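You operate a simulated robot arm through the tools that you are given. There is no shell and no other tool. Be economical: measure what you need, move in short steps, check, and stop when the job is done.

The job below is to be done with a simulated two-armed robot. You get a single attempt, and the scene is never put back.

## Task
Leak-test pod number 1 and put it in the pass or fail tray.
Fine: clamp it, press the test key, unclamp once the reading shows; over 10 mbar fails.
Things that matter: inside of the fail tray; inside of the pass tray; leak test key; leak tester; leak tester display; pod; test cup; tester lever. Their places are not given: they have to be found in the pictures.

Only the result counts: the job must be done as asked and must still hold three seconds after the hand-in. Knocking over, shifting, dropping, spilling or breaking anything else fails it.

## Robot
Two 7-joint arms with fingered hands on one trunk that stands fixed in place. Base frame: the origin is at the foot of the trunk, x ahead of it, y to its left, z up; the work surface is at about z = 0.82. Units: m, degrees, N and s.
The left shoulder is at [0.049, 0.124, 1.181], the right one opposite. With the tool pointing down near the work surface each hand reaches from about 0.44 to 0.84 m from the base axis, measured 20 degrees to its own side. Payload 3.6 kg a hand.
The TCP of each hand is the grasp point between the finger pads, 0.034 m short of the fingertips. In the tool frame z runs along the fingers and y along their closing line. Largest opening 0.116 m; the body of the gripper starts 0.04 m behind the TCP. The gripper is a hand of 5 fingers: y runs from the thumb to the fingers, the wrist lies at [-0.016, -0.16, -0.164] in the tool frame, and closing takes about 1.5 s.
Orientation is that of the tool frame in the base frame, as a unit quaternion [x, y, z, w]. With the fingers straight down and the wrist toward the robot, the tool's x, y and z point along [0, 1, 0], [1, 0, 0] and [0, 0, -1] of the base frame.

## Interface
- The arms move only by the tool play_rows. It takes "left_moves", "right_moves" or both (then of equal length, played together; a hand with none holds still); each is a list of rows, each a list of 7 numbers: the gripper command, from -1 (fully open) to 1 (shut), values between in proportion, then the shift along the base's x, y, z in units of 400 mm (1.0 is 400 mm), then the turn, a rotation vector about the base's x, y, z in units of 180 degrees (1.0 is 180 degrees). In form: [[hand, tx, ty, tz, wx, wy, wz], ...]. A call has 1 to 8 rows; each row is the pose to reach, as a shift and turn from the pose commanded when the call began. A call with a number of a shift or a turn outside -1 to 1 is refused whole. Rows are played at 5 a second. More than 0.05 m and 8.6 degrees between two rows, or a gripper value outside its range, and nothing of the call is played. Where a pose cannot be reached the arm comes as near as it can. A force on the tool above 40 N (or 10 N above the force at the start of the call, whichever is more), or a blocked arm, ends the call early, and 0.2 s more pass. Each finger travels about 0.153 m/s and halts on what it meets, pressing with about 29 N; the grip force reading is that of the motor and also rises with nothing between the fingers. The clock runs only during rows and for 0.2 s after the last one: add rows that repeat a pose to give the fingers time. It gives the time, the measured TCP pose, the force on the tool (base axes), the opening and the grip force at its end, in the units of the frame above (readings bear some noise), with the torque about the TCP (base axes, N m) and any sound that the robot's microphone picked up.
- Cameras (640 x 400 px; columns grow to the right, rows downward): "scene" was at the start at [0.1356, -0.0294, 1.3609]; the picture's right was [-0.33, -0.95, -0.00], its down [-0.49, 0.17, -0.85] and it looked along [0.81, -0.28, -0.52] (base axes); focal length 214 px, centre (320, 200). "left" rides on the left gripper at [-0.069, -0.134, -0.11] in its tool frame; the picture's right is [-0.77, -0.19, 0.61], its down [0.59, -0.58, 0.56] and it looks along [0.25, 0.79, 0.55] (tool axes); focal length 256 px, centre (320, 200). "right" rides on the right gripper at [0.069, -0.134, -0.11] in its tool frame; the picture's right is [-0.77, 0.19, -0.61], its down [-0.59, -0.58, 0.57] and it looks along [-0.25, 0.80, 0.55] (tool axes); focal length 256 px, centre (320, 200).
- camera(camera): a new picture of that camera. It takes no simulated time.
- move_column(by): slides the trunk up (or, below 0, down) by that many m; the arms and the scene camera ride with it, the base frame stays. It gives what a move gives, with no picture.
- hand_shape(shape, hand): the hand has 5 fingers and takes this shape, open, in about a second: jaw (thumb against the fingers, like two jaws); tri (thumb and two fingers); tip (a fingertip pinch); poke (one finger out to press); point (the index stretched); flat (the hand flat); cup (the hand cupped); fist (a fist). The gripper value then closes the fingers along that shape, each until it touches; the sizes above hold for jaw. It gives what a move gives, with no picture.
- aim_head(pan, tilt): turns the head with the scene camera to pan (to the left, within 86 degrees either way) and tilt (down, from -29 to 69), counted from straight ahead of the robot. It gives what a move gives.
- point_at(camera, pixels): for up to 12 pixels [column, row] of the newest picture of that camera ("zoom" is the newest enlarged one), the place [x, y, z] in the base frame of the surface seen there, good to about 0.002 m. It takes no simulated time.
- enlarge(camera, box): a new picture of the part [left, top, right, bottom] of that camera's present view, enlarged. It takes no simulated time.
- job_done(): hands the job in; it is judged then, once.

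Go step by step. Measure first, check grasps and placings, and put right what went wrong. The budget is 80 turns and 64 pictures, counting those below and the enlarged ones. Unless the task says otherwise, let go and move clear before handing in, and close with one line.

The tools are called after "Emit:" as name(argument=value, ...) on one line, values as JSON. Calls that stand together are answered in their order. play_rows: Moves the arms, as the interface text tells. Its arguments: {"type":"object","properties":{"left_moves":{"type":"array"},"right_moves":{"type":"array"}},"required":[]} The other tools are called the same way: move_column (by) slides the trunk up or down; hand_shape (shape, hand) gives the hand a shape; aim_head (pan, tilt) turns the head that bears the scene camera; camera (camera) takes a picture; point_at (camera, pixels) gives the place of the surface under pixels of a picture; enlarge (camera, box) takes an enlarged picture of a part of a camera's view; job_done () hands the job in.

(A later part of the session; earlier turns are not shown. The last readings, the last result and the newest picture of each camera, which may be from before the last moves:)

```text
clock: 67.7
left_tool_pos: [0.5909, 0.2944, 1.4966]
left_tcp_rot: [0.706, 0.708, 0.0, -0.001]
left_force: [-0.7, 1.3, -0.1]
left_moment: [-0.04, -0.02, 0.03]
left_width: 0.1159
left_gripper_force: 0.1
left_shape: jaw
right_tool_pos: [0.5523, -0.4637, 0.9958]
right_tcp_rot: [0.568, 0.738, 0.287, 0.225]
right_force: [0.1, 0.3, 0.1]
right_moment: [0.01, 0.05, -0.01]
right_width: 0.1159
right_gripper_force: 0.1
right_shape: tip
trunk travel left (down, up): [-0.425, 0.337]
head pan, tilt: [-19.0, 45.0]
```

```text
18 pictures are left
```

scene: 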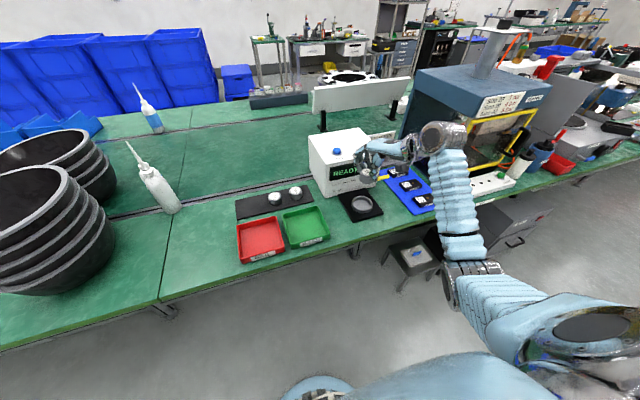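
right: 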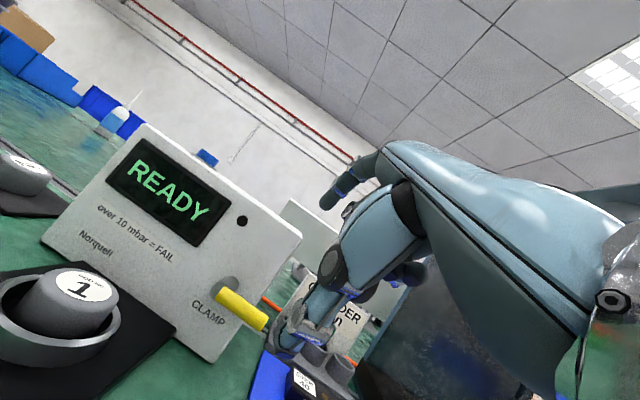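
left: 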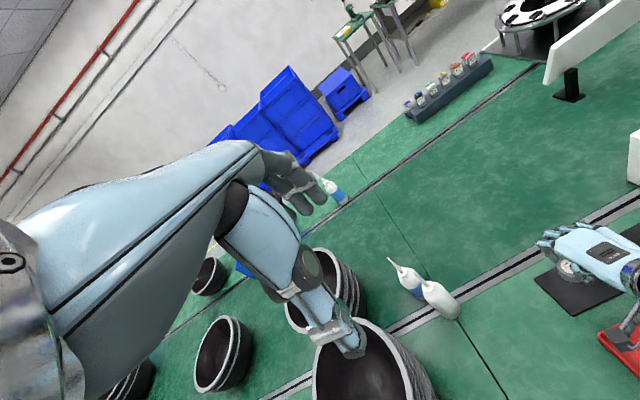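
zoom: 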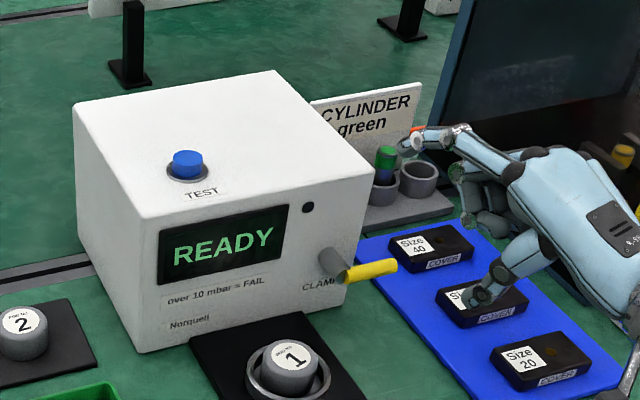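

Now the index (tip near (408,148)) and thumb (tip near (478,300)) form a narrow pinch. I'll measure them.

Emit:
enlarge(camera="scene", box=[370, 130, 450, 200])

Emit:
point_at(camera="scene", pixels=[[411, 148], [412, 145], [418, 143], [427, 142], [429, 184], [434, 179], [440, 172], [426, 153], [428, 163]])

```text
5.71 times, centred on (410, 165) of scene
```

zoom: 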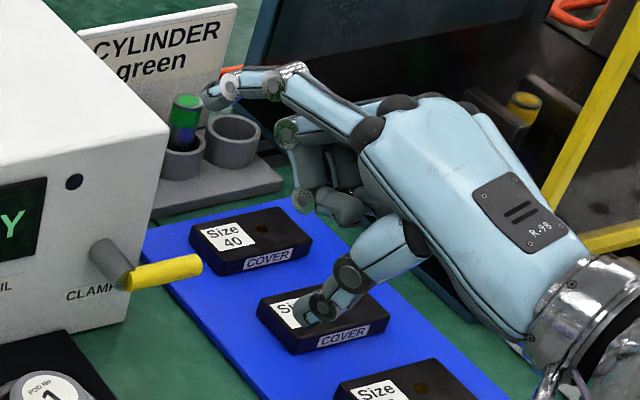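

```text
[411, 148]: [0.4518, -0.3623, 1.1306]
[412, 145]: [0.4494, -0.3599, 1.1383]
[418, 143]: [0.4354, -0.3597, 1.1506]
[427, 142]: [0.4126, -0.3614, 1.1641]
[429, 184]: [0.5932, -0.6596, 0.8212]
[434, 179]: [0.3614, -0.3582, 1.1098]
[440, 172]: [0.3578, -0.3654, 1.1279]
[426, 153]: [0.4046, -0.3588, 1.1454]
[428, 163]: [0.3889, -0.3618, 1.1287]
```

Those used an old full picture, so I'll read from the fresh zoom instead.

Emit:
point_at(camera="zoom", pixels=[[211, 97], [228, 88], [250, 80], [290, 72], [308, 316], [320, 308], [330, 298], [350, 275], [290, 135], [303, 202], [340, 105]])

```text
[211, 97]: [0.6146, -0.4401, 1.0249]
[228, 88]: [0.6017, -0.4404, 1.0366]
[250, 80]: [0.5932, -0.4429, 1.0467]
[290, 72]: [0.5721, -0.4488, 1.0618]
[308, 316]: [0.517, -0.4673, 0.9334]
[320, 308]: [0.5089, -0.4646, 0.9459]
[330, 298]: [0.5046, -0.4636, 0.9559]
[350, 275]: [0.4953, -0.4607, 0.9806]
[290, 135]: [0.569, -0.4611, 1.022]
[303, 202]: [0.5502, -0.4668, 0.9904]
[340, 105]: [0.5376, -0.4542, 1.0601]
```

Index and thumb tips converge near TCP + (0.017, 0.008, −0.022). I'll narrow to about 50 mm, approach along the finger direction so the index goes behind the handle and the thumb in front, then look.

Emit:
play_rows(right_moves=[[-0.4, 0, 0, 0, 0, 0, 0], [0.14, 0, 0, 0, 0, 0, 0], [0.14, 0.012, -0.005, -0.07, 0, 0, 0], [0.14, 0.045, 0.001, -0.11, 0, 0, 0], [0.14, 0.075, 0.01, -0.15, 0, 0, 0], [0.14, 0.107, 0.019, -0.185, 0, 0, 0], [0.14, 0.107, 0.019, -0.185, 0, 0, 0]])

Emit:
enlarge(camera="scene", box=[350, 140, 430, 210])

```text
clock: 69.3
left_tool_pos: [0.5905, 0.2944, 1.4982]
left_tcp_rot: [0.706, 0.708, -0.001, 0.0]
left_force: [-0.1, -0.1, 0.3]
left_moment: [0.04, -0.02, 0.0]
left_width: 0.116
left_gripper_force: 0.0
left_shape: jaw
right_tool_pos: [0.5946, -0.4558, 0.9216]
right_tcp_rot: [0.569, 0.737, 0.287, 0.227]
right_force: [0.2, 0.7, 0.3]
right_moment: [0.01, 0.0, 0.01]
right_width: 0.0511
right_gripper_force: 0.0
right_shape: tip
trunk travel left (down, up): [-0.425, 0.337]
head pan, tilt: [-19.0, 45.0]
```

```text
5.71 times, centred on (390, 175) of scene
```

zoom: 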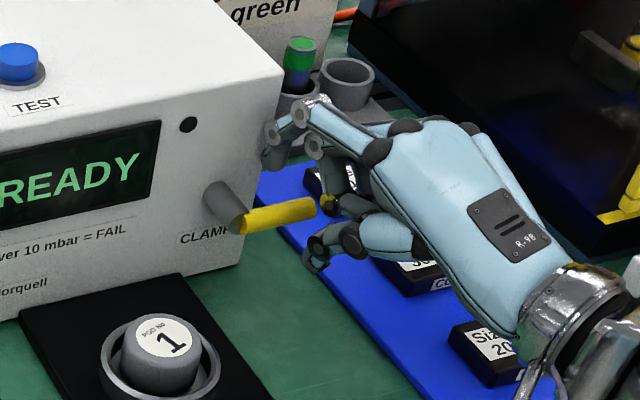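

Emit:
point_at(camera="zoom", pixels=[[268, 162], [272, 140], [310, 265], [318, 245], [325, 200], [305, 208], [280, 214], [245, 222]])

```text
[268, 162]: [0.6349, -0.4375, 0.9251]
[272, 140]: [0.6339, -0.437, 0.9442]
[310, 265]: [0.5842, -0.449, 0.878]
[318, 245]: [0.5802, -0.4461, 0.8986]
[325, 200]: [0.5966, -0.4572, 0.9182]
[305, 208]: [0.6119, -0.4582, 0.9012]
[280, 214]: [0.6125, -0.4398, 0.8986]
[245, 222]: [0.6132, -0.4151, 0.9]
```

The handle lies between the index (0.635, −0.438, 0.92) and thumb (0.584, −0.449, 0.875). I'll close on it, then test a small lift along the arc.

Emit:
play_rows(right_moves=[[0.4, 0, 0, 0, 0, 0, 0], [0.7, 0, 0, 0, 0, 0, 0], [1, 0, 0, 0, 0, 0, 0], [1, 0, 0, 0, 0, 0, 0], [1, 0, 0, 0, 0, 0, 0]])

Emit:
play_rows(right_moves=[[1, 0, 0, 0.007, 0, 0, 0], [1, 0, 0.001, 0.015, 0, 0, 0], [1, 0, 0.003, 0.022, 0, 0, 0], [1, 0, 0.005, 0.029, 0, 0, 0], [1, 0, 0.008, 0.036, 0, 0, 0], [1, 0, 0.0115, 0.0425, 0, 0, 0], [1, 0, 0.0115, 0.0425, 0, 0, 0]])

Emit:
enlarge(camera="scene", box=[310, 120, 430, 220])

```text
clock: 70.5
left_tool_pos: [0.5903, 0.2946, 1.4972]
left_tcp_rot: [0.706, 0.709, 0.0, 0.001]
left_force: [-0.3, 1.0, -0.1]
left_moment: [0.0, 0.0, 0.01]
left_width: 0.1162
left_gripper_force: 0.1
left_shape: jaw
right_tool_pos: [0.5954, -0.4553, 0.9223]
right_tcp_rot: [0.567, 0.738, 0.288, 0.226]
right_force: [1.1, 1.1, 7.0]
right_moment: [0.1, -0.18, -0.11]
right_width: 0.0072
right_gripper_force: 28.7
right_shape: tip
trunk travel left (down, up): [-0.425, 0.337]
head pan, tilt: [-19.0, 45.0]
```

```text
clock: 72.1
left_tool_pos: [0.5912, 0.2954, 1.4983]
left_tcp_rot: [0.706, 0.708, -0.001, -0.001]
left_force: [1.3, 0.1, 0.3]
left_moment: [-0.01, 0.0, -0.02]
left_width: 0.1161
left_gripper_force: 0.0
left_shape: jaw
right_tool_pos: [0.5938, -0.4501, 0.9384]
right_tcp_rot: [0.568, 0.738, 0.286, 0.226]
right_force: [0.6, 0.5, 0.2]
right_moment: [0.0, -0.01, 0.0]
right_width: 0.0033
right_gripper_force: 29.1
right_shape: tip
trunk travel left (down, up): [-0.425, 0.337]
head pan, tilt: [-19.0, 45.0]
```

```text
4.00 times, centred on (370, 170) of scene
```

zoom: 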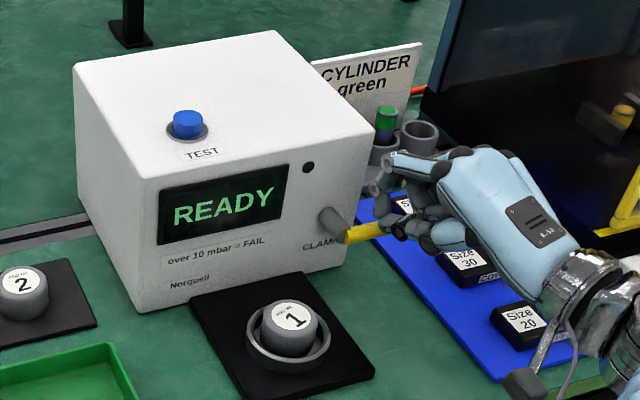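

The pinch slid off the top of the handle (width 0.003), and the handle stayed put. I'll measure where the closed tips meet so I can go deeper.

Emit:
enlarge(camera="scene", box=[365, 145, 415, 190])

```text
8.89 times, centred on (390, 168) of scene
```

zoom: 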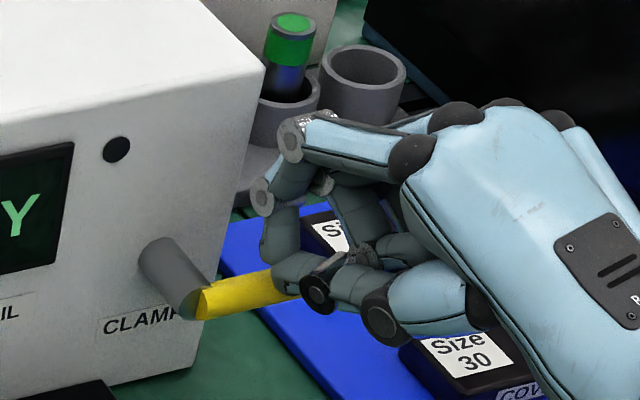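

Emit:
point_at(camera="zoom", pixels=[[270, 255], [285, 262], [262, 195], [290, 140], [278, 285], [300, 275], [318, 295], [225, 302], [265, 290], [205, 303], [170, 270], [150, 255]])

```text
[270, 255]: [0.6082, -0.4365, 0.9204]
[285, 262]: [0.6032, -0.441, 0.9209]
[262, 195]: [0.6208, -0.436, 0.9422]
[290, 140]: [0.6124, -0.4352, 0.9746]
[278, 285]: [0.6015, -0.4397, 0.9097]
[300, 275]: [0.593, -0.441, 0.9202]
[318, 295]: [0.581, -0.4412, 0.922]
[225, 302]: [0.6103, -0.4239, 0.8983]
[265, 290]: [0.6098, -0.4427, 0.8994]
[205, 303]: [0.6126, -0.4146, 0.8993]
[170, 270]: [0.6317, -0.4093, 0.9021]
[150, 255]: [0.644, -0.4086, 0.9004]
```

The tips meet at TCP + (0.010, 0.011, −0.027), so the pinch must go about 15 mm deeper. I'll back out, open to 30 mm, go in deeper and close.

Emit:
play_rows(right_moves=[[1, -0.063, -0.017, 0.076, 0, 0, 0], [0.45, -0.063, -0.017, 0.076, 0, 0, 0], [0.45, -0.041, -0.036, 0.0415, 0, 0, 0], [0.45, -0.01, -0.028, 0.005, 0, 0, 0], [0.45, 0.02, -0.02, -0.03, 0, 0, 0], [0.45, 0.038, -0.015, -0.0535, 0, 0, 0], [0.45, 0.038, -0.015, -0.0535, 0, 0, 0]])

Emit:
play_rows(right_moves=[[0.6, 0, 0, 0, 0, 0, 0], [0.8, 0, 0, 0, 0, 0, 0], [1, 0, 0, 0, 0, 0, 0], [1, 0, 0, 0, 0, 0, 0], [1, 0, 0, 0, 0, 0, 0]])

Emit:
enlarge(camera="scene", box=[365, 145, 415, 190])

```text
clock: 73.7
left_tool_pos: [0.5868, 0.2949, 1.4991]
left_tcp_rot: [0.706, 0.708, 0.001, 0.001]
left_force: [-0.3, 0.1, -0.4]
left_moment: [0.0, 0.04, 0.06]
left_width: 0.116
left_gripper_force: 0.1
left_shape: jaw
right_tool_pos: [0.6069, -0.4573, 0.9184]
right_tcp_rot: [0.569, 0.736, 0.287, 0.228]
right_force: [-20.5, -2.7, 4.6]
right_moment: [0.1, -0.44, 0.19]
right_width: 0.0303
right_gripper_force: 0.0
right_shape: tip
trunk travel left (down, up): [-0.425, 0.337]
head pan, tilt: [-19.0, 45.0]
```

```text
clock: 74.9
left_tool_pos: [0.5885, 0.2937, 1.4992]
left_tcp_rot: [0.706, 0.708, 0.0, 0.0]
left_force: [0.4, 0.8, 0.9]
left_moment: [-0.01, -0.01, -0.01]
left_width: 0.1158
left_gripper_force: 0.1
left_shape: jaw
right_tool_pos: [0.6075, -0.4579, 0.9162]
right_tcp_rot: [0.567, 0.738, 0.288, 0.226]
right_force: [-19.7, -1.8, -5.0]
right_moment: [-0.22, 0.41, -0.13]
right_width: 0.0001
right_gripper_force: 28.5
right_shape: tip
trunk travel left (down, up): [-0.425, 0.337]
head pan, tilt: [-19.0, 45.0]
```

```text
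8.89 times, centred on (390, 168) of scene
```

zoom: 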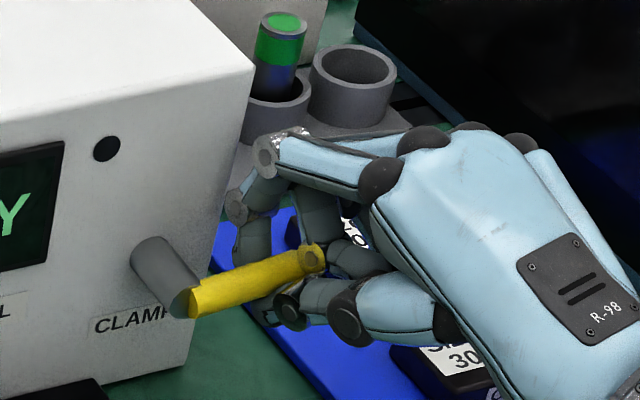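

The fingers have closed underneath the handle and its end has already risen a bit (end now near (318,258)), so up is the free direction. I'll lift along the arc with the hand easing back slightly in x.

Emit:
play_rows(right_moves=[[1, -0.006, 0, 0.012, 0, 0, 0], [1, -0.008, 0.002, 0.025, 0, 0, 0], [1, -0.008, 0.005, 0.04, 0, 0, 0], [1, -0.008, 0.01, 0.055, 0, 0, 0], [1, -0.008, 0.018, 0.07, 0, 0, 0], [1, -0.008, 0.026, 0.082, 0, 0, 0], [1, -0.008, 0.036, 0.092, 0, 0, 0], [1, -0.008, 0.036, 0.092, 0, 0, 0]])

Emit:
enlarge(camera="scene", box=[335, 130, 415, 190])

```text
clock: 76.7
left_tool_pos: [0.5909, 0.294, 1.497]
left_tcp_rot: [0.705, 0.709, -0.001, -0.001]
left_force: [0.3, -0.4, 0.4]
left_moment: [-0.02, 0.0, 0.01]
left_width: 0.116
left_gripper_force: 0.0
left_shape: jaw
right_tool_pos: [0.6071, -0.4437, 0.9523]
right_tcp_rot: [0.568, 0.738, 0.287, 0.225]
right_force: [0.6, -0.6, 0.0]
right_moment: [-0.05, 0.01, 0.01]
right_width: 0.0003
right_gripper_force: 29.2
right_shape: tip
trunk travel left (down, up): [-0.425, 0.337]
head pan, tilt: [-19.0, 45.0]
```

```text
6.67 times, centred on (375, 160) of scene
```

zoom: 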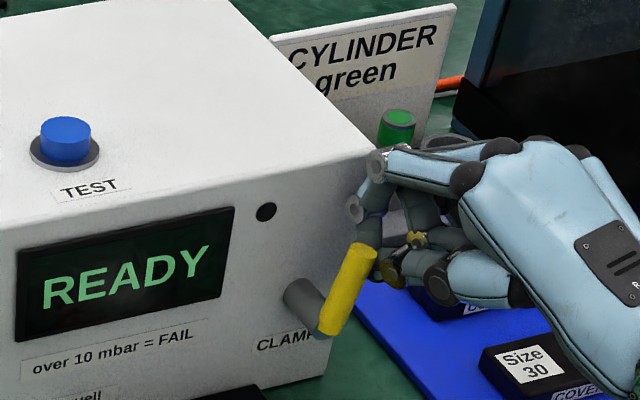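

The lever is up by about 60–65°. I'll now push sideways (+y) to finish the turn.

Emit:
play_rows(right_moves=[[1, 0, 0.012, 0.008, 0, 0, 0], [1, 0, 0.024, 0.012, 0, 0, 0], [1, 0, 0.036, 0.012, 0, 0, 0], [1, 0, 0.048, 0.012, 0, 0, 0], [1, 0, 0.06, 0.012, 0, 0, 0], [1, 0, 0.068, 0.012, 0, 0, 0], [1, 0, 0.076, 0.012, 0, 0, 0], [1, 0, 0.076, 0.012, 0, 0, 0]])

Emit:
enlarge(camera="scene", box=[320, 130, 400, 190])

```text
clock: 78.5
left_tool_pos: [0.5889, 0.2809, 1.5035]
left_tcp_rot: [0.706, 0.709, 0.005, -0.002]
left_force: [0.3, -0.4, 0.4]
left_moment: [-0.02, 0.02, 0.01]
left_width: 0.1157
left_gripper_force: 0.1
left_shape: jaw
right_tool_pos: [0.6065, -0.4296, 0.9568]
right_tcp_rot: [0.574, 0.731, 0.289, 0.228]
right_force: [1.8, -38.0, 2.7]
right_moment: [-0.71, -0.02, -0.51]
right_width: 0.0
right_gripper_force: 29.3
right_shape: tip
trunk travel left (down, up): [-0.425, 0.337]
head pan, tilt: [-19.0, 45.0]
```

```text
6.67 times, centred on (360, 160) of scene
```

zoom: 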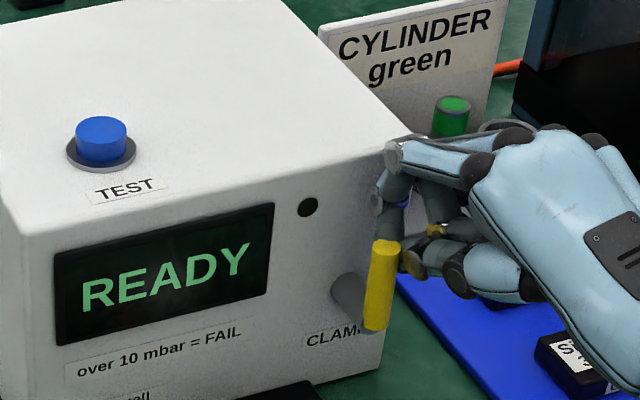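

The lever is upright against its stop (−38 N in y), so the pod should be clamped. I'll back the hand away and check the lever stays.

Emit:
play_rows(right_moves=[[1, 0, -0.04, 0, 0, 0, 0], [1, 0, -0.1, 0.02, 0, 0, 0], [1, -0.05, -0.12, 0.1, 0, 0, 0], [1, -0.15, -0.12, 0.18, 0, 0, 0], [1, -0.2, -0.1, 0.28, 0, 0, 0], [1, -0.2, -0.05, 0.38, 0, 0, 0]])

Emit:
hand_shape(hand="right", shape="poke")

Emit:
camera(camera="scene")

```text
refused: row 4 steps farther than a row can; nothing moved
```

```text
clock: 79.4
left_tool_pos: [0.586, 0.3365, 1.4923]
left_tcp_rot: [0.703, 0.711, -0.009, 0.01]
left_force: [0.0, 0.1, 0.9]
left_moment: [0.01, 0.02, 0.02]
left_width: 0.1162
left_gripper_force: 0.1
left_shape: jaw
right_tool_pos: [0.606, -0.3826, 0.9719]
right_tcp_rot: [0.561, 0.743, 0.28, 0.234]
right_force: [0.4, 0.4, -0.3]
right_moment: [0.0, -0.05, 0.06]
right_width: 0.0
right_gripper_force: 0.0
right_shape: poke
trunk travel left (down, up): [-0.425, 0.337]
head pan, tilt: [-19.0, 45.0]
```

```text
10 pictures are left
```

scene: 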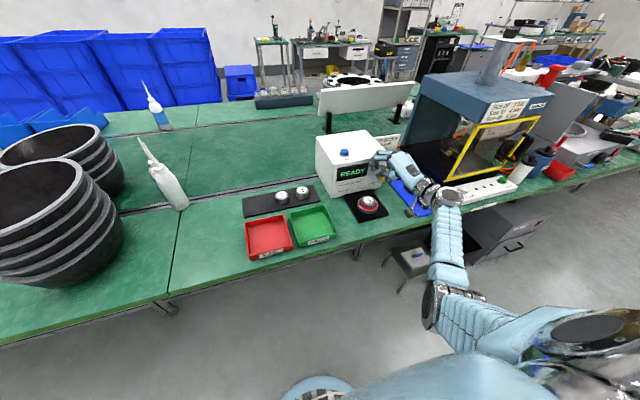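

The retreat was refused, and the shape change freed the hand, which sprang to y −0.383. The cup now shows a red ring. I'll take a close look before moving.

Emit:
enlarge(camera="scene", box=[330, 130, 420, 220])

```text
4.44 times, centred on (375, 175) of scene
```

zoom: 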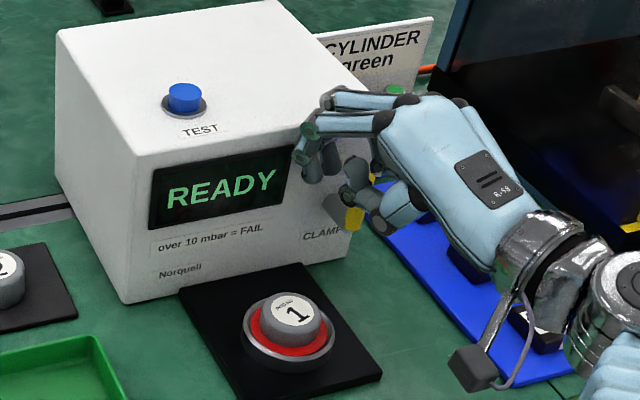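

The red seal has risen around pod 1, so it's clamped and the lever is still upright. I'll withdraw straight up, parallel to the handle, and then back.

Emit:
play_rows(right_moves=[[-1, 0, 0, 0.03, 0, 0, 0], [-1, 0, 0, 0.07, 0, 0, 0], [-1, -0.01, 0, 0.13, 0, 0, 0], [-1, -0.03, 0, 0.22, 0, 0, 0], [-1, -0.1, 0, 0.3, 0, 0, 0], [-1, -0.15, 0.03, 0.35, 0, 0, 0]])

Emit:
enlarge(camera="scene", box=[310, 100, 430, 220])

```text
clock: 80.8
left_tool_pos: [0.5898, 0.2659, 1.5057]
left_tcp_rot: [0.707, 0.707, 0.008, -0.006]
left_force: [0.7, -0.1, 0.0]
left_moment: [0.02, 0.01, -0.04]
left_width: 0.1158
left_gripper_force: 0.1
left_shape: jaw
right_tool_pos: [0.5475, -0.4218, 1.0909]
right_tcp_rot: [0.571, 0.734, 0.293, 0.22]
right_force: [1.2, -0.5, 0.6]
right_moment: [0.0, 0.03, -0.02]
right_width: 0.0
right_gripper_force: 0.2
right_shape: poke
trunk travel left (down, up): [-0.425, 0.337]
head pan, tilt: [-19.0, 45.0]
```

```text
3.33 times, centred on (370, 160) of scene
```

zoom: 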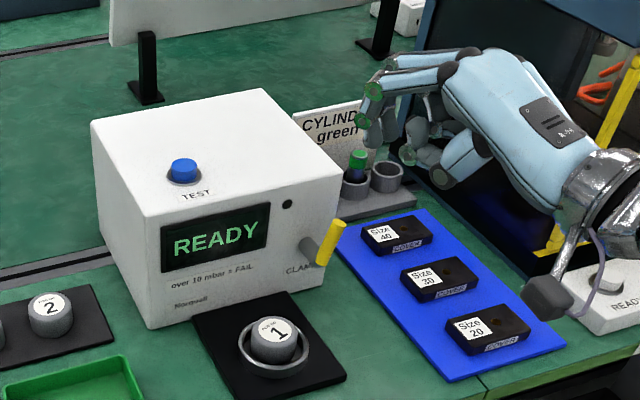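

The fingers dragged the lever partly back (about 60°) on the way out and the seal dropped, so it must be re-done. I'll move to the right of the handle first and let the arm settle.

Emit:
play_rows(right_moves=[[-1, 0, -0.08, 0, 0, 0, 0], [-1, 0, -0.16, 0, 0, 0, 0], [-1, 0.03, -0.17, -0.1, 0, 0, 0], [-1, 0.05, -0.17, -0.2, 0, 0, 0], [-1, 0.05, -0.17, -0.2, 0, 0, 0], [-1, 0.05, -0.17, -0.2, 0, 0, 0], [-1, 0.05, -0.17, -0.2, 0, 0, 0]])

```text
clock: 82.4
left_tool_pos: [0.5915, 0.2769, 1.5013]
left_tcp_rot: [0.708, 0.706, 0.004, -0.004]
left_force: [-0.3, -1.0, 0.8]
left_moment: [0.06, -0.04, -0.01]
left_width: 0.116
left_gripper_force: 0.0
left_shape: jaw
right_tool_pos: [0.5665, -0.4809, 1.0135]
right_tcp_rot: [0.57, 0.735, 0.29, 0.223]
right_force: [0.6, 0.3, 0.0]
right_moment: [0.03, 0.01, 0.0]
right_width: 0.0
right_gripper_force: 0.0
right_shape: poke
trunk travel left (down, up): [-0.425, 0.337]
head pan, tilt: [-19.0, 45.0]
```

Still swaying by a cm or so, but close to (0.567, −0.481, 1.014). I'll go down beside the handle, push it in +y to its stop, then withdraw the same way in −y.

Emit:
play_rows(right_moves=[[-1, 0.079, 0, -0.05, 0, 0, 0], [-1, 0.079, 0, -0.154, 0, 0, 0], [-1, 0.079, 0.02, -0.154, 0, 0, 0], [-1, 0.079, 0.045, -0.154, 0, 0, 0], [-1, 0.079, 0.065, -0.154, 0, 0, 0], [-1, 0.079, 0.085, -0.154, 0, 0, 0], [-1, 0.079, 0.1, -0.154, 0, 0, 0], [-1, 0.079, 0.1, -0.154, 0, 0, 0]])

Emit:
enlarge(camera="scene", box=[325, 140, 415, 220])

```text
clock: 84.0
left_tool_pos: [0.5875, 0.2938, 1.4992]
left_tcp_rot: [0.703, 0.711, 0.001, -0.001]
left_force: [-0.7, 0.4, 0.0]
left_moment: [-0.01, -0.03, 0.02]
left_width: 0.116
left_gripper_force: 0.0
left_shape: jaw
right_tool_pos: [0.6, -0.4436, 0.9591]
right_tcp_rot: [0.577, 0.729, 0.285, 0.234]
right_force: [3.8, -30.1, -2.0]
right_moment: [-0.43, -0.01, -0.61]
right_width: 0.0002
right_gripper_force: 0.1
right_shape: poke
trunk travel left (down, up): [-0.425, 0.337]
head pan, tilt: [-19.0, 45.0]
stopped in row 7 (right hand): the force on the tool passed its limit at 41 N (the readings are from after the stop); the commanded pose is now the measured one
```

```text
5.00 times, centred on (370, 180) of scene
```

zoom: 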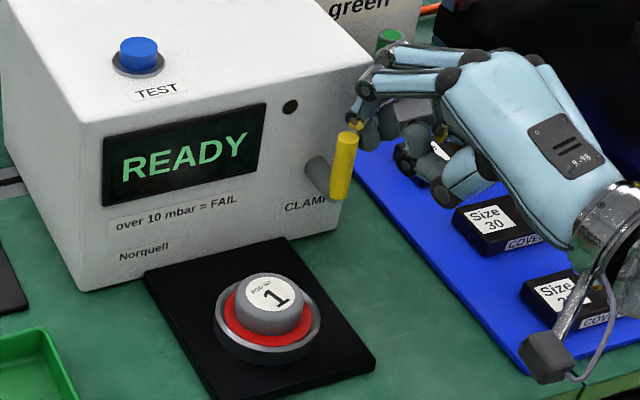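

The red seal is up again and the lever is at its stop. I'll withdraw in −y first, then up, and straighten the hand for the key.

Emit:
play_rows(right_moves=[[-1, 0, -0.03, 0, 0, 0, 0], [-1, 0, -0.08, 0, 0, 0, 0], [-1, 0, -0.12, 0.06, 0, 0, 0], [-1, -0.04, -0.12, 0.16, 0, 0, 0], [-1, -0.08, -0.12, 0.26, 0, 0, 0], [-1, -0.08, -0.12, 0.36, 0, 0, 0], [-1, -0.08, -0.12, 0.4, -0.0115, 0.043, 0], [-1, -0.08, -0.12, 0.4, -0.023, 0.086, 0]])

Emit:
play_rows(right_moves=[[-1, 0, 0.06, 0, -0.0115, 0.043, 0], [-1, 0, 0.15, 0, -0.023, 0.086, 0], [-1, 0.05, 0.24, 0, -0.0345, 0.129, 0], [-1, 0.1, 0.32, 0, -0.0345, 0.129, 0], [-1, 0.17, 0.4, 0, -0.0345, 0.129, 0], [-1, 0.25, 0.45, 0, -0.0345, 0.129, 0], [-1, 0.3, 0.48, 0, -0.0345, 0.129, 0], [-1, 0.3, 0.48, 0, -0.0345, 0.129, 0]])

Emit:
enlarge(camera="scene", box=[310, 90, 430, 220])

```text
clock: 85.8
left_tool_pos: [0.5882, 0.2993, 1.4968]
left_tcp_rot: [0.704, 0.711, -0.001, -0.001]
left_force: [1.0, 0.2, 0.4]
left_moment: [0.0, 0.01, 0.01]
left_width: 0.1158
left_gripper_force: 0.1
left_shape: jaw
right_tool_pos: [0.5693, -0.4812, 1.1199]
right_tcp_rot: [0.597, 0.768, 0.179, 0.149]
right_force: [-0.2, 0.2, 0.3]
right_moment: [0.0, -0.02, 0.01]
right_width: 0.0
right_gripper_force: 0.1
right_shape: poke
trunk travel left (down, up): [-0.425, 0.337]
head pan, tilt: [-19.0, 45.0]
```

```text
clock: 87.6
left_tool_pos: [0.589, 0.2986, 1.4972]
left_tcp_rot: [0.704, 0.71, -0.002, 0.0]
left_force: [0.1, -0.2, -0.6]
left_moment: [0.03, -0.04, 0.03]
left_width: 0.1158
left_gripper_force: 0.0
left_shape: jaw
right_tool_pos: [0.6892, -0.2889, 1.1199]
right_tcp_rot: [0.611, 0.791, 0.016, 0.024]
right_force: [-0.4, 0.6, 0.0]
right_moment: [-0.01, -0.01, -0.03]
right_width: 0.0
right_gripper_force: 0.1
right_shape: poke
trunk travel left (down, up): [-0.425, 0.337]
head pan, tilt: [-19.0, 45.0]
```

```text
3.08 times, centred on (370, 155) of scene
```

zoom: 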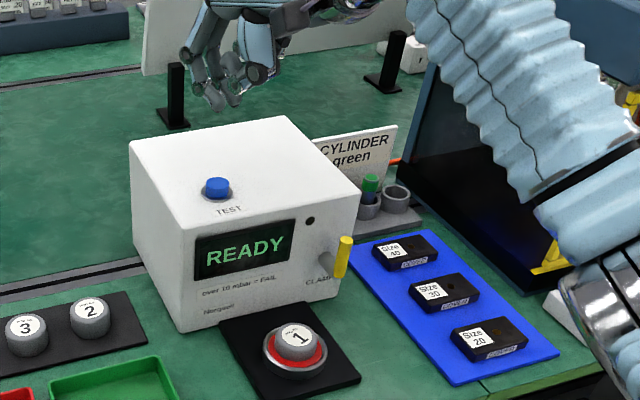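

The clamp holds: red seal, lever upright. I'll measure the fingertips and the key.

Emit:
point_at(camera="zoom", pixels=[[213, 103], [218, 100], [232, 100], [236, 97], [208, 95], [217, 184], [217, 178], [225, 85], [255, 75]])

```text
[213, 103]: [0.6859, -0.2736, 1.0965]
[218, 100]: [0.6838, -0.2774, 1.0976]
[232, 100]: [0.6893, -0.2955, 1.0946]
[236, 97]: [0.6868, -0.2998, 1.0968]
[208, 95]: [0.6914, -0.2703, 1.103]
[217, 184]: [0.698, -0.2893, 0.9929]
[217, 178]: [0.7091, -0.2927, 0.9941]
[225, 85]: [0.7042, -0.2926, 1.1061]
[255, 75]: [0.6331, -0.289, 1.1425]
```

The key centre is (0.701, −0.290, 0.994) and the tips are at (0.69, −0.275/−0.298, ~1.088). I'll centre the right tip on the key and press slowly.

Emit:
play_rows(right_moves=[[-1, 0.028, 0.012, -0.1, 0, 0, 0], [-1, 0.028, 0.012, -0.19, 0, 0, 0], [-1, 0.028, 0.012, -0.22, 0, 0, 0], [-1, 0.028, 0.012, -0.23, 0, 0, 0], [-1, 0.028, 0.012, -0.24, 0, 0, 0], [-1, 0.028, 0.012, -0.25, 0, 0, 0], [-1, 0.028, 0.012, -0.257, 0, 0, 0], [-1, 0.028, 0.012, -0.264, 0, 0, 0]])

```text
clock: 89.4
left_tool_pos: [0.5871, 0.2981, 1.4981]
left_tcp_rot: [0.704, 0.71, 0.0, 0.0]
left_force: [0.0, 0.7, -0.8]
left_moment: [0.0, 0.01, -0.02]
left_width: 0.116
left_gripper_force: 0.0
left_shape: jaw
right_tool_pos: [0.7006, -0.2844, 1.0196]
right_tcp_rot: [0.611, 0.791, 0.018, 0.029]
right_force: [4.3, -0.9, 20.3]
right_moment: [0.05, -0.14, -0.02]
right_width: 0.0004
right_gripper_force: 0.0
right_shape: poke
trunk travel left (down, up): [-0.425, 0.337]
head pan, tilt: [-19.0, 45.0]
heard: click
```

A click was heard with about 20 N on the key. I'll lift off and read the display.

Emit:
play_rows(right_moves=[[-1, 0, 0, 0.05, 0, 0, 0], [-1, 0, 0, 0.15, 0, 0, 0], [-1, -0.05, 0, 0.25, 0, 0, 0], [-1, -0.15, -0.02, 0.3, 0, 0, 0], [-1, -0.25, -0.08, 0.3, 0, 0, 0], [-1, -0.3, -0.18, 0.3, 0, 0, 0], [-1, -0.3, -0.29, 0.3, 0, 0, 0], [-1, -0.3, -0.4, 0.25, 0, 0, 0]])

Emit:
enlarge(camera="scene", box=[320, 130, 410, 220])

```text
clock: 91.2
left_tool_pos: [0.5889, 0.2953, 1.4975]
left_tcp_rot: [0.704, 0.71, 0.0, -0.001]
left_force: [-0.1, -0.3, 1.2]
left_moment: [0.03, 0.02, -0.01]
left_width: 0.116
left_gripper_force: 0.0
left_shape: jaw
right_tool_pos: [0.5799, -0.4481, 1.1129]
right_tcp_rot: [0.611, 0.791, 0.015, 0.024]
right_force: [0.1, 0.1, -0.4]
right_moment: [0.0, 0.0, -0.01]
right_width: 0.0001
right_gripper_force: 0.0
right_shape: poke
trunk travel left (down, up): [-0.425, 0.337]
head pan, tilt: [-19.0, 45.0]
```

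```text
4.44 times, centred on (365, 175) of scene
```

zoom: 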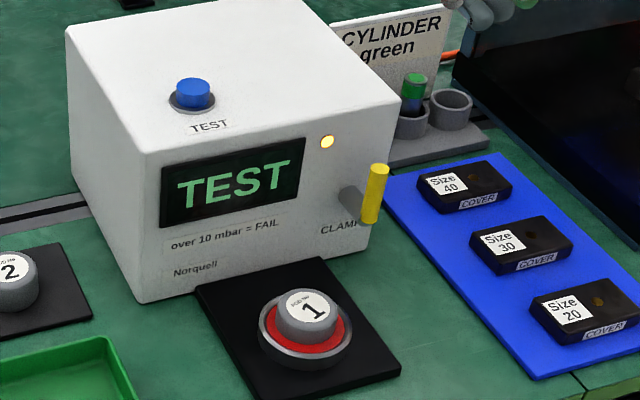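

The display shows TEST, running with the lamp lit. While it runs I'll tilt the hand again and wait left of the lever, at a safe distance.

Emit:
play_rows(right_moves=[[-1, -0.04, 0.03, 0, 0.0105, -0.042, 0], [-1, -0.08, 0.06, 0, 0.021, -0.084, 0], [-1, -0.1, 0.1, 0, 0.0315, -0.126, 0], [-1, -0.1, 0.15, -0.02, 0.042, -0.168, 0], [-1, -0.1, 0.158, -0.06, 0.051, -0.2, 0], [-1, -0.1, 0.158, -0.1, 0.051, -0.2, 0], [-1, -0.1, 0.158, -0.1, 0.051, -0.2, 0], [-1, -0.1, 0.158, -0.1, 0.051, -0.2, 0]])

Emit:
play_rows(right_moves=[[-1, 0, 0, 0, 0, 0, 0], [-1, 0, 0, 0, 0, 0, 0], [-1, 0, 0, 0, 0, 0, 0], [-1, 0, 0, 0, 0, 0, 0], [-1, 0, 0, 0, 0, 0, 0], [-1, 0, 0, 0, 0, 0, 0], [-1, 0, 0, 0, 0, 0, 0], [-1, 0, 0, 0, 0, 0, 0]])

Emit:
enlarge(camera="scene", box=[320, 120, 420, 220])

```text
clock: 93.0
left_tool_pos: [0.5888, 0.2988, 1.4977]
left_tcp_rot: [0.704, 0.71, -0.001, 0.0]
left_force: [-0.3, -0.4, -0.7]
left_moment: [0.0, -0.02, 0.0]
left_width: 0.116
left_gripper_force: 0.2
left_shape: jaw
right_tool_pos: [0.541, -0.3806, 1.0736]
right_tcp_rot: [0.576, 0.741, 0.265, 0.219]
right_force: [0.0, 0.4, 0.0]
right_moment: [-0.01, 0.0, -0.04]
right_width: 0.0
right_gripper_force: 0.1
right_shape: poke
trunk travel left (down, up): [-0.425, 0.337]
head pan, tilt: [-19.0, 45.0]
```

```text
clock: 94.8
left_tool_pos: [0.5882, 0.2995, 1.4969]
left_tcp_rot: [0.704, 0.71, -0.001, -0.001]
left_force: [-0.3, -0.1, -0.4]
left_moment: [0.04, -0.01, 0.0]
left_width: 0.116
left_gripper_force: 0.0
left_shape: jaw
right_tool_pos: [0.5412, -0.3824, 1.0742]
right_tcp_rot: [0.577, 0.741, 0.265, 0.219]
right_force: [0.4, 0.1, 0.2]
right_moment: [-0.01, 0.0, 0.0]
right_width: 0.0
right_gripper_force: 0.0
right_shape: poke
trunk travel left (down, up): [-0.425, 0.337]
head pan, tilt: [-19.0, 45.0]
```

```text
4.00 times, centred on (370, 170) of scene
```

zoom: 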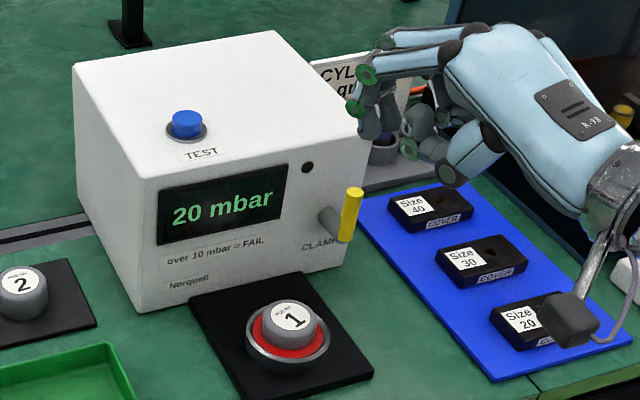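

The reading is 20 mbar, over 10, so pod 1 fails and belongs in the fail tray. Before unclamping I'll check the positions of the curled fingers relative to the lever.

Emit:
point_at(camera="zoom", pixels=[[366, 130], [390, 135], [385, 140], [410, 148], [425, 158], [450, 178], [420, 115], [345, 215], [355, 195], [360, 75]])

```text
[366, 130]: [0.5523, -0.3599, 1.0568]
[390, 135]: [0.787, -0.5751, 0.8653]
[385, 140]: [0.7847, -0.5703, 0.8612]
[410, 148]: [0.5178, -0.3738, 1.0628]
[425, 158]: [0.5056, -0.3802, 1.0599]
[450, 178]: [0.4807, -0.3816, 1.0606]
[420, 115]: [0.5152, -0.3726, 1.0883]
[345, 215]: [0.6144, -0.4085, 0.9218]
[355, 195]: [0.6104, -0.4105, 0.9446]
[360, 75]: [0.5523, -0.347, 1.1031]
```

The curled fingers stay well behind (x ≈ TCP − 0.024), so this is safe. I'll go down on the left of the upright handle, then push it over in −y and down.

Emit:
play_rows(right_moves=[[-1, 0.07, 0.006, -0.06, 0, 0, 0], [-1, 0.14, 0.006, -0.15, 0, 0, 0], [-1, 0.14, 0.006, -0.25, 0, 0, 0], [-1, 0.14, 0.006, -0.298, 0, 0, 0], [-1, 0.14, 0.006, -0.298, 0, 0, 0]])

Emit:
play_rows(right_moves=[[-1, 0, -0.025, 0, 0, 0, 0], [-1, 0, -0.05, 0, 0, 0, 0], [-1, 0, -0.075, 0, 0, 0, 0], [-1, 0, -0.1, -0.003, 0, 0, 0], [-1, 0, -0.125, -0.008, 0, 0, 0], [-1, 0, -0.155, -0.02, 0, 0, 0], [-1, 0, -0.185, -0.035, 0, 0, 0], [-1, 0, -0.215, -0.05, 0, 0, 0]])

```text
clock: 96.0
left_tool_pos: [0.5886, 0.2973, 1.4974]
left_tcp_rot: [0.703, 0.711, -0.001, -0.001]
left_force: [-0.3, 0.5, 0.2]
left_moment: [-0.02, -0.03, -0.01]
left_width: 0.1159
left_gripper_force: 0.1
left_shape: jaw
right_tool_pos: [0.5968, -0.3799, 0.9557]
right_tcp_rot: [0.576, 0.741, 0.266, 0.22]
right_force: [-0.7, -0.4, -0.2]
right_moment: [0.0, -0.04, 0.03]
right_width: 0.0002
right_gripper_force: 0.0
right_shape: poke
trunk travel left (down, up): [-0.425, 0.337]
head pan, tilt: [-19.0, 45.0]
```

```text
clock: 97.8
left_tool_pos: [0.5886, 0.298, 1.4979]
left_tcp_rot: [0.704, 0.71, -0.001, -0.001]
left_force: [-0.4, 1.0, -1.1]
left_moment: [0.0, -0.01, -0.02]
left_width: 0.1155
left_gripper_force: 0.0
left_shape: jaw
right_tool_pos: [0.5956, -0.4645, 0.9361]
right_tcp_rot: [0.576, 0.742, 0.265, 0.219]
right_force: [-0.4, -0.5, 1.6]
right_moment: [-0.04, 0.02, 0.01]
right_width: 0.0
right_gripper_force: 0.0
right_shape: poke
trunk travel left (down, up): [-0.425, 0.337]
head pan, tilt: [-19.0, 45.0]
```

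Hardly any resistance, which fits the lever having followed. I'll press slightly down to its stop and then lift off and look.

Emit:
play_rows(right_moves=[[-1, 0, -0.012, -0.008, 0, 0, 0], [-1, 0, -0.02, -0.014, 0, 0, 0], [-1, 0, -0.02, -0.02, 0, 0, 0], [-1, 0, -0.02, -0.024, 0, 0, 0], [-1, 0, -0.02, 0.02, 0, 0, 0], [-1, 0, -0.02, 0.1, 0, 0, 0], [-1, -0.05, -0.02, 0.2, 0, 0, 0], [-1, -0.1, -0.02, 0.3, 0, 0, 0]])

Emit:
enlarge(camera="scene", box=[310, 120, 420, 230])

```text
clock: 99.6
left_tool_pos: [0.5881, 0.299, 1.4986]
left_tcp_rot: [0.704, 0.71, 0.0, 0.0]
left_force: [0.5, 0.0, -0.2]
left_moment: [0.03, -0.04, -0.03]
left_width: 0.1161
left_gripper_force: 0.0
left_shape: jaw
right_tool_pos: [0.5561, -0.4721, 1.0564]
right_tcp_rot: [0.577, 0.741, 0.265, 0.218]
right_force: [0.4, 0.1, -0.2]
right_moment: [-0.01, 0.02, -0.02]
right_width: 0.0001
right_gripper_force: 0.1
right_shape: poke
trunk travel left (down, up): [-0.425, 0.337]
head pan, tilt: [-19.0, 45.0]
```

```text
3.64 times, centred on (365, 175) of scene
```

zoom: 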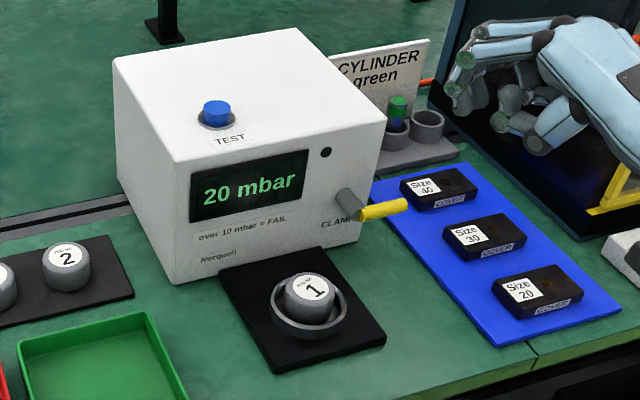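

Unclamped: the seal is down and the lever is horizontal. I'll measure the pod's exact place from this picture.

Emit:
point_at(camera="zoom", pixels=[[309, 287], [293, 289], [326, 286], [307, 275], [312, 299], [287, 296], [310, 318], [333, 300], [275, 303], [345, 300]])

Emit:
play_rows(right_moves=[[-1, -0.02, 0.03, 0.05, -0.0105, 0.04, 0], [-1, -0.04, 0.08, 0.05, -0.021, 0.08, 0], [-1, -0.04, 0.15, 0.05, -0.0315, 0.12, 0], [-1, -0.02, 0.22, 0.05, -0.042, 0.16, 0], [-1, 0.0, 0.3, 0.05, -0.053, 0.2, 0], [-1, 0.02, 0.33, 0.05, -0.053, 0.2, 0], [-1, 0.02, 0.33, 0.05, -0.053, 0.2, 0]])

Emit:
hand_shape(hand="right", shape="jaw")

```text
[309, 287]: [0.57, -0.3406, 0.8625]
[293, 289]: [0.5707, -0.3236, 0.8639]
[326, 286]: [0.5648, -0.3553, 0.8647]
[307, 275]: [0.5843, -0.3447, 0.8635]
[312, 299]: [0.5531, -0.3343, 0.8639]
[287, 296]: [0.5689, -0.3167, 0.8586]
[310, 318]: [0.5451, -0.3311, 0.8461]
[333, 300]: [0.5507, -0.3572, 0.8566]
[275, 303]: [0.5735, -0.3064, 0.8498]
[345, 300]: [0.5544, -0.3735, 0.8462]
```

```text
clock: 101.2
left_tool_pos: [0.5893, 0.2981, 1.4974]
left_tcp_rot: [0.704, 0.71, -0.001, -0.001]
left_force: [0.2, -0.2, 0.4]
left_moment: [-0.01, 0.0, 0.04]
left_width: 0.116
left_gripper_force: 0.0
left_shape: jaw
right_tool_pos: [0.5647, -0.3395, 1.0761]
right_tcp_rot: [0.61, 0.792, 0.013, 0.026]
right_force: [-0.4, 0.0, 0.1]
right_moment: [0.0, 0.0, 0.01]
right_width: 0.0001
right_gripper_force: 0.0
right_shape: poke
trunk travel left (down, up): [-0.425, 0.337]
head pan, tilt: [-19.0, 45.0]
```

```text
clock: 102.1
left_tool_pos: [0.5888, 0.2985, 1.4966]
left_tcp_rot: [0.703, 0.711, -0.001, 0.0]
left_force: [0.0, -0.5, -0.4]
left_moment: [-0.02, 0.01, 0.01]
left_width: 0.1158
left_gripper_force: 0.1
left_shape: jaw
right_tool_pos: [0.5649, -0.3407, 1.0744]
right_tcp_rot: [0.609, 0.792, 0.014, 0.026]
right_force: [0.5, 0.3, 0.1]
right_moment: [0.01, 0.01, -0.03]
right_width: 0.116
right_gripper_force: 0.0
right_shape: jaw
trunk travel left (down, up): [-0.425, 0.337]
head pan, tilt: [-19.0, 45.0]
5 turns are left
```

5 turns are left, so I'll batch. The pod centre is (0.568, −0.3395), top z 0.8635. I'm squaring the hand, descending to the same grip height as before, closing and lifting.

Emit:
play_rows(right_moves=[[-0.7, 0.008, 0.003, -0.1, 0.003, 0.0185, 0], [-0.38, 0.008, 0.003, -0.2, 0.003, 0.0185, 0], [-0.38, 0.008, 0.003, -0.3, 0.003, 0.0185, 0], [-0.38, 0.008, 0.003, -0.39, 0.003, 0.0185, 0], [-0.38, 0.008, 0.003, -0.45, 0.003, 0.0185, 0], [-0.38, 0.008, 0.003, -0.478, 0.003, 0.0185, 0], [-0.38, 0.008, 0.003, -0.478, 0.003, 0.0185, 0]])

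Emit:
play_rows(right_moves=[[-0.2, 0, 0, 0, 0, 0, 0], [0, 0, 0, 0, 0, 0, 0], [0.2, 0, 0, 0, 0, 0, 0], [0.5, 0, 0, 0, 0, 0, 0], [1, 0, 0, 0, 0, 0, 0], [1, 0, 0, 0, 0, 0, 0], [1, 0, 0, 0, 0, 0, 0], [1, 0, 0, 0, 0, 0, 0]])

Emit:
play_rows(right_moves=[[1, 0, 0, 0.02, 0, 0, 0], [1, 0, 0, 0.06, 0, 0, 0], [1, 0, 0, 0.12, 0, 0, 0], [1, 0, 0, 0.2, 0, 0, 0], [1, 0, 0, 0.27, 0, 0, 0], [1, 0, 0, 0.27, 0, 0, 0]])

Emit:
camera(camera="right")

```text
clock: 103.7
left_tool_pos: [0.5888, 0.2982, 1.4976]
left_tcp_rot: [0.704, 0.71, 0.0, -0.001]
left_force: [1.1, 0.0, -0.1]
left_moment: [0.02, 0.03, -0.01]
left_width: 0.1162
left_gripper_force: 0.0
left_shape: jaw
right_tool_pos: [0.5671, -0.3393, 0.8839]
right_tcp_rot: [0.611, 0.792, -0.001, 0.0]
right_force: [1.3, -0.6, 0.1]
right_moment: [0.01, -0.02, -0.04]
right_width: 0.0802
right_gripper_force: 0.1
right_shape: jaw
trunk travel left (down, up): [-0.425, 0.337]
head pan, tilt: [-19.0, 45.0]
```

```text
clock: 105.5
left_tool_pos: [0.589, 0.298, 1.4966]
left_tcp_rot: [0.704, 0.711, 0.0, 0.0]
left_force: [-0.5, 0.1, 0.3]
left_moment: [0.0, 0.01, 0.02]
left_width: 0.1158
left_gripper_force: 0.0
left_shape: jaw
right_tool_pos: [0.5674, -0.3395, 0.884]
right_tcp_rot: [0.61, 0.792, -0.002, 0.0]
right_force: [-1.8, -0.6, 1.8]
right_moment: [-0.01, 0.04, 0.02]
right_width: 0.0408
right_gripper_force: 29.2
right_shape: jaw
trunk travel left (down, up): [-0.425, 0.337]
head pan, tilt: [-19.0, 45.0]
```

```text
clock: 106.9
left_tool_pos: [0.5886, 0.2985, 1.4979]
left_tcp_rot: [0.704, 0.71, -0.002, -0.001]
left_force: [-0.4, 0.6, 0.1]
left_moment: [-0.02, -0.03, 0.04]
left_width: 0.1159
left_gripper_force: 0.1
left_shape: jaw
right_tool_pos: [0.5666, -0.339, 0.9911]
right_tcp_rot: [0.61, 0.793, -0.002, 0.001]
right_force: [-0.3, -0.2, -0.9]
right_moment: [0.02, -0.02, 0.0]
right_width: 0.0404
right_gripper_force: 29.9
right_shape: jaw
trunk travel left (down, up): [-0.425, 0.337]
head pan, tilt: [-19.0, 45.0]
```

```text
2 pictures are left
4 turns are left
```

right: 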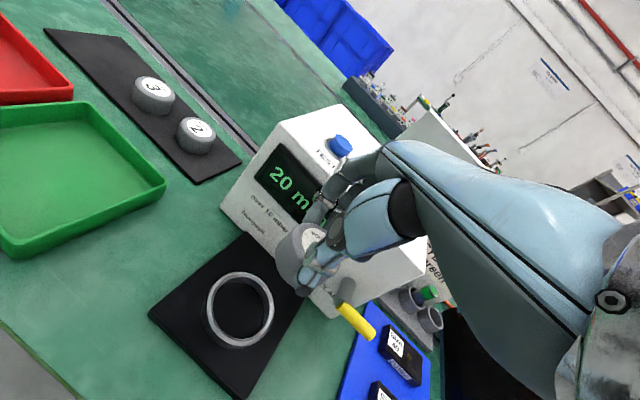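

Pod 1 is held again. I'm carrying it across to over the fail tray (0.552, 0.022) with yaw back to 0, and lowering to just above the rim.

Emit:
play_rows(right_moves=[[1, -0.01, 0.11, 0.02, 0, 0, -0.01], [1, -0.02, 0.222, 0.02, 0, 0, -0.02], [1, -0.03, 0.335, 0.02, 0, 0, -0.03], [1, -0.036, 0.45, 0.02, 0, 0, -0.04], [1, -0.036, 0.563, 0.02, 0, 0, -0.05], [1, -0.036, 0.676, 0.02, 0, 0, -0.06], [1, -0.036, 0.79, 0.02, 0, 0, -0.07], [1, -0.036, 0.9025, 0.02, 0, 0, -0.083]])

Emit:
play_rows(right_moves=[[1, 0, 0, -0.06, 0, 0, 0], [1, 0, 0, -0.12, 0, 0, 0], [1, 0, 0, -0.16, 0, 0, 0], [1, 0, 0, -0.16, 0, 0, 0]])

Emit:
enlarge(camera="scene", box=[220, 150, 350, 270])

Emit:
point_at(camera="scene", pixels=[[267, 238], [247, 225], [285, 217], [291, 247], [250, 255]])

```text
clock: 108.7
left_tool_pos: [0.5895, 0.3022, 1.4966]
left_tcp_rot: [0.703, 0.711, -0.001, 0.0]
left_force: [0.2, 1.0, 0.3]
left_moment: [-0.01, -0.05, -0.02]
left_width: 0.1159
left_gripper_force: 0.0
left_shape: jaw
right_tool_pos: [0.5536, 0.0239, 1.0003]
right_tcp_rot: [0.709, 0.706, -0.001, 0.001]
right_force: [-0.1, 0.4, -0.7]
right_moment: [0.0, -0.01, 0.0]
right_width: 0.0403
right_gripper_force: 29.1
right_shape: jaw
trunk travel left (down, up): [-0.425, 0.337]
head pan, tilt: [-19.0, 45.0]
```

```text
clock: 109.7
left_tool_pos: [0.5893, 0.3, 1.4975]
left_tcp_rot: [0.704, 0.71, -0.001, -0.001]
left_force: [0.1, -0.6, 0.2]
left_moment: [-0.02, -0.01, 0.02]
left_width: 0.1162
left_gripper_force: 0.0
left_shape: jaw
right_tool_pos: [0.5531, 0.0213, 0.9363]
right_tcp_rot: [0.708, 0.706, -0.002, 0.0]
right_force: [0.1, -0.1, -0.4]
right_moment: [0.04, 0.0, -0.03]
right_width: 0.0404
right_gripper_force: 29.4
right_shape: jaw
trunk travel left (down, up): [-0.425, 0.337]
head pan, tilt: [-19.0, 45.0]
```

```text
3.33 times, centred on (285, 210) of scene
```

zoom: 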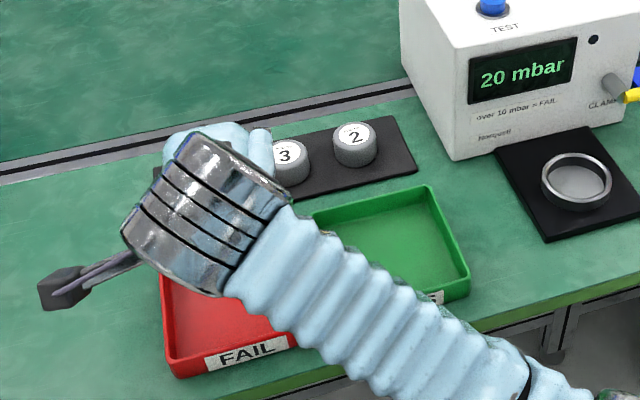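

```text
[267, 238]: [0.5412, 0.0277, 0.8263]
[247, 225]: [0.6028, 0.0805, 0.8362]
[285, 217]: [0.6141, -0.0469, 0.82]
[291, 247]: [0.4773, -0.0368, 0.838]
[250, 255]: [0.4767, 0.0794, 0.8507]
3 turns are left
```

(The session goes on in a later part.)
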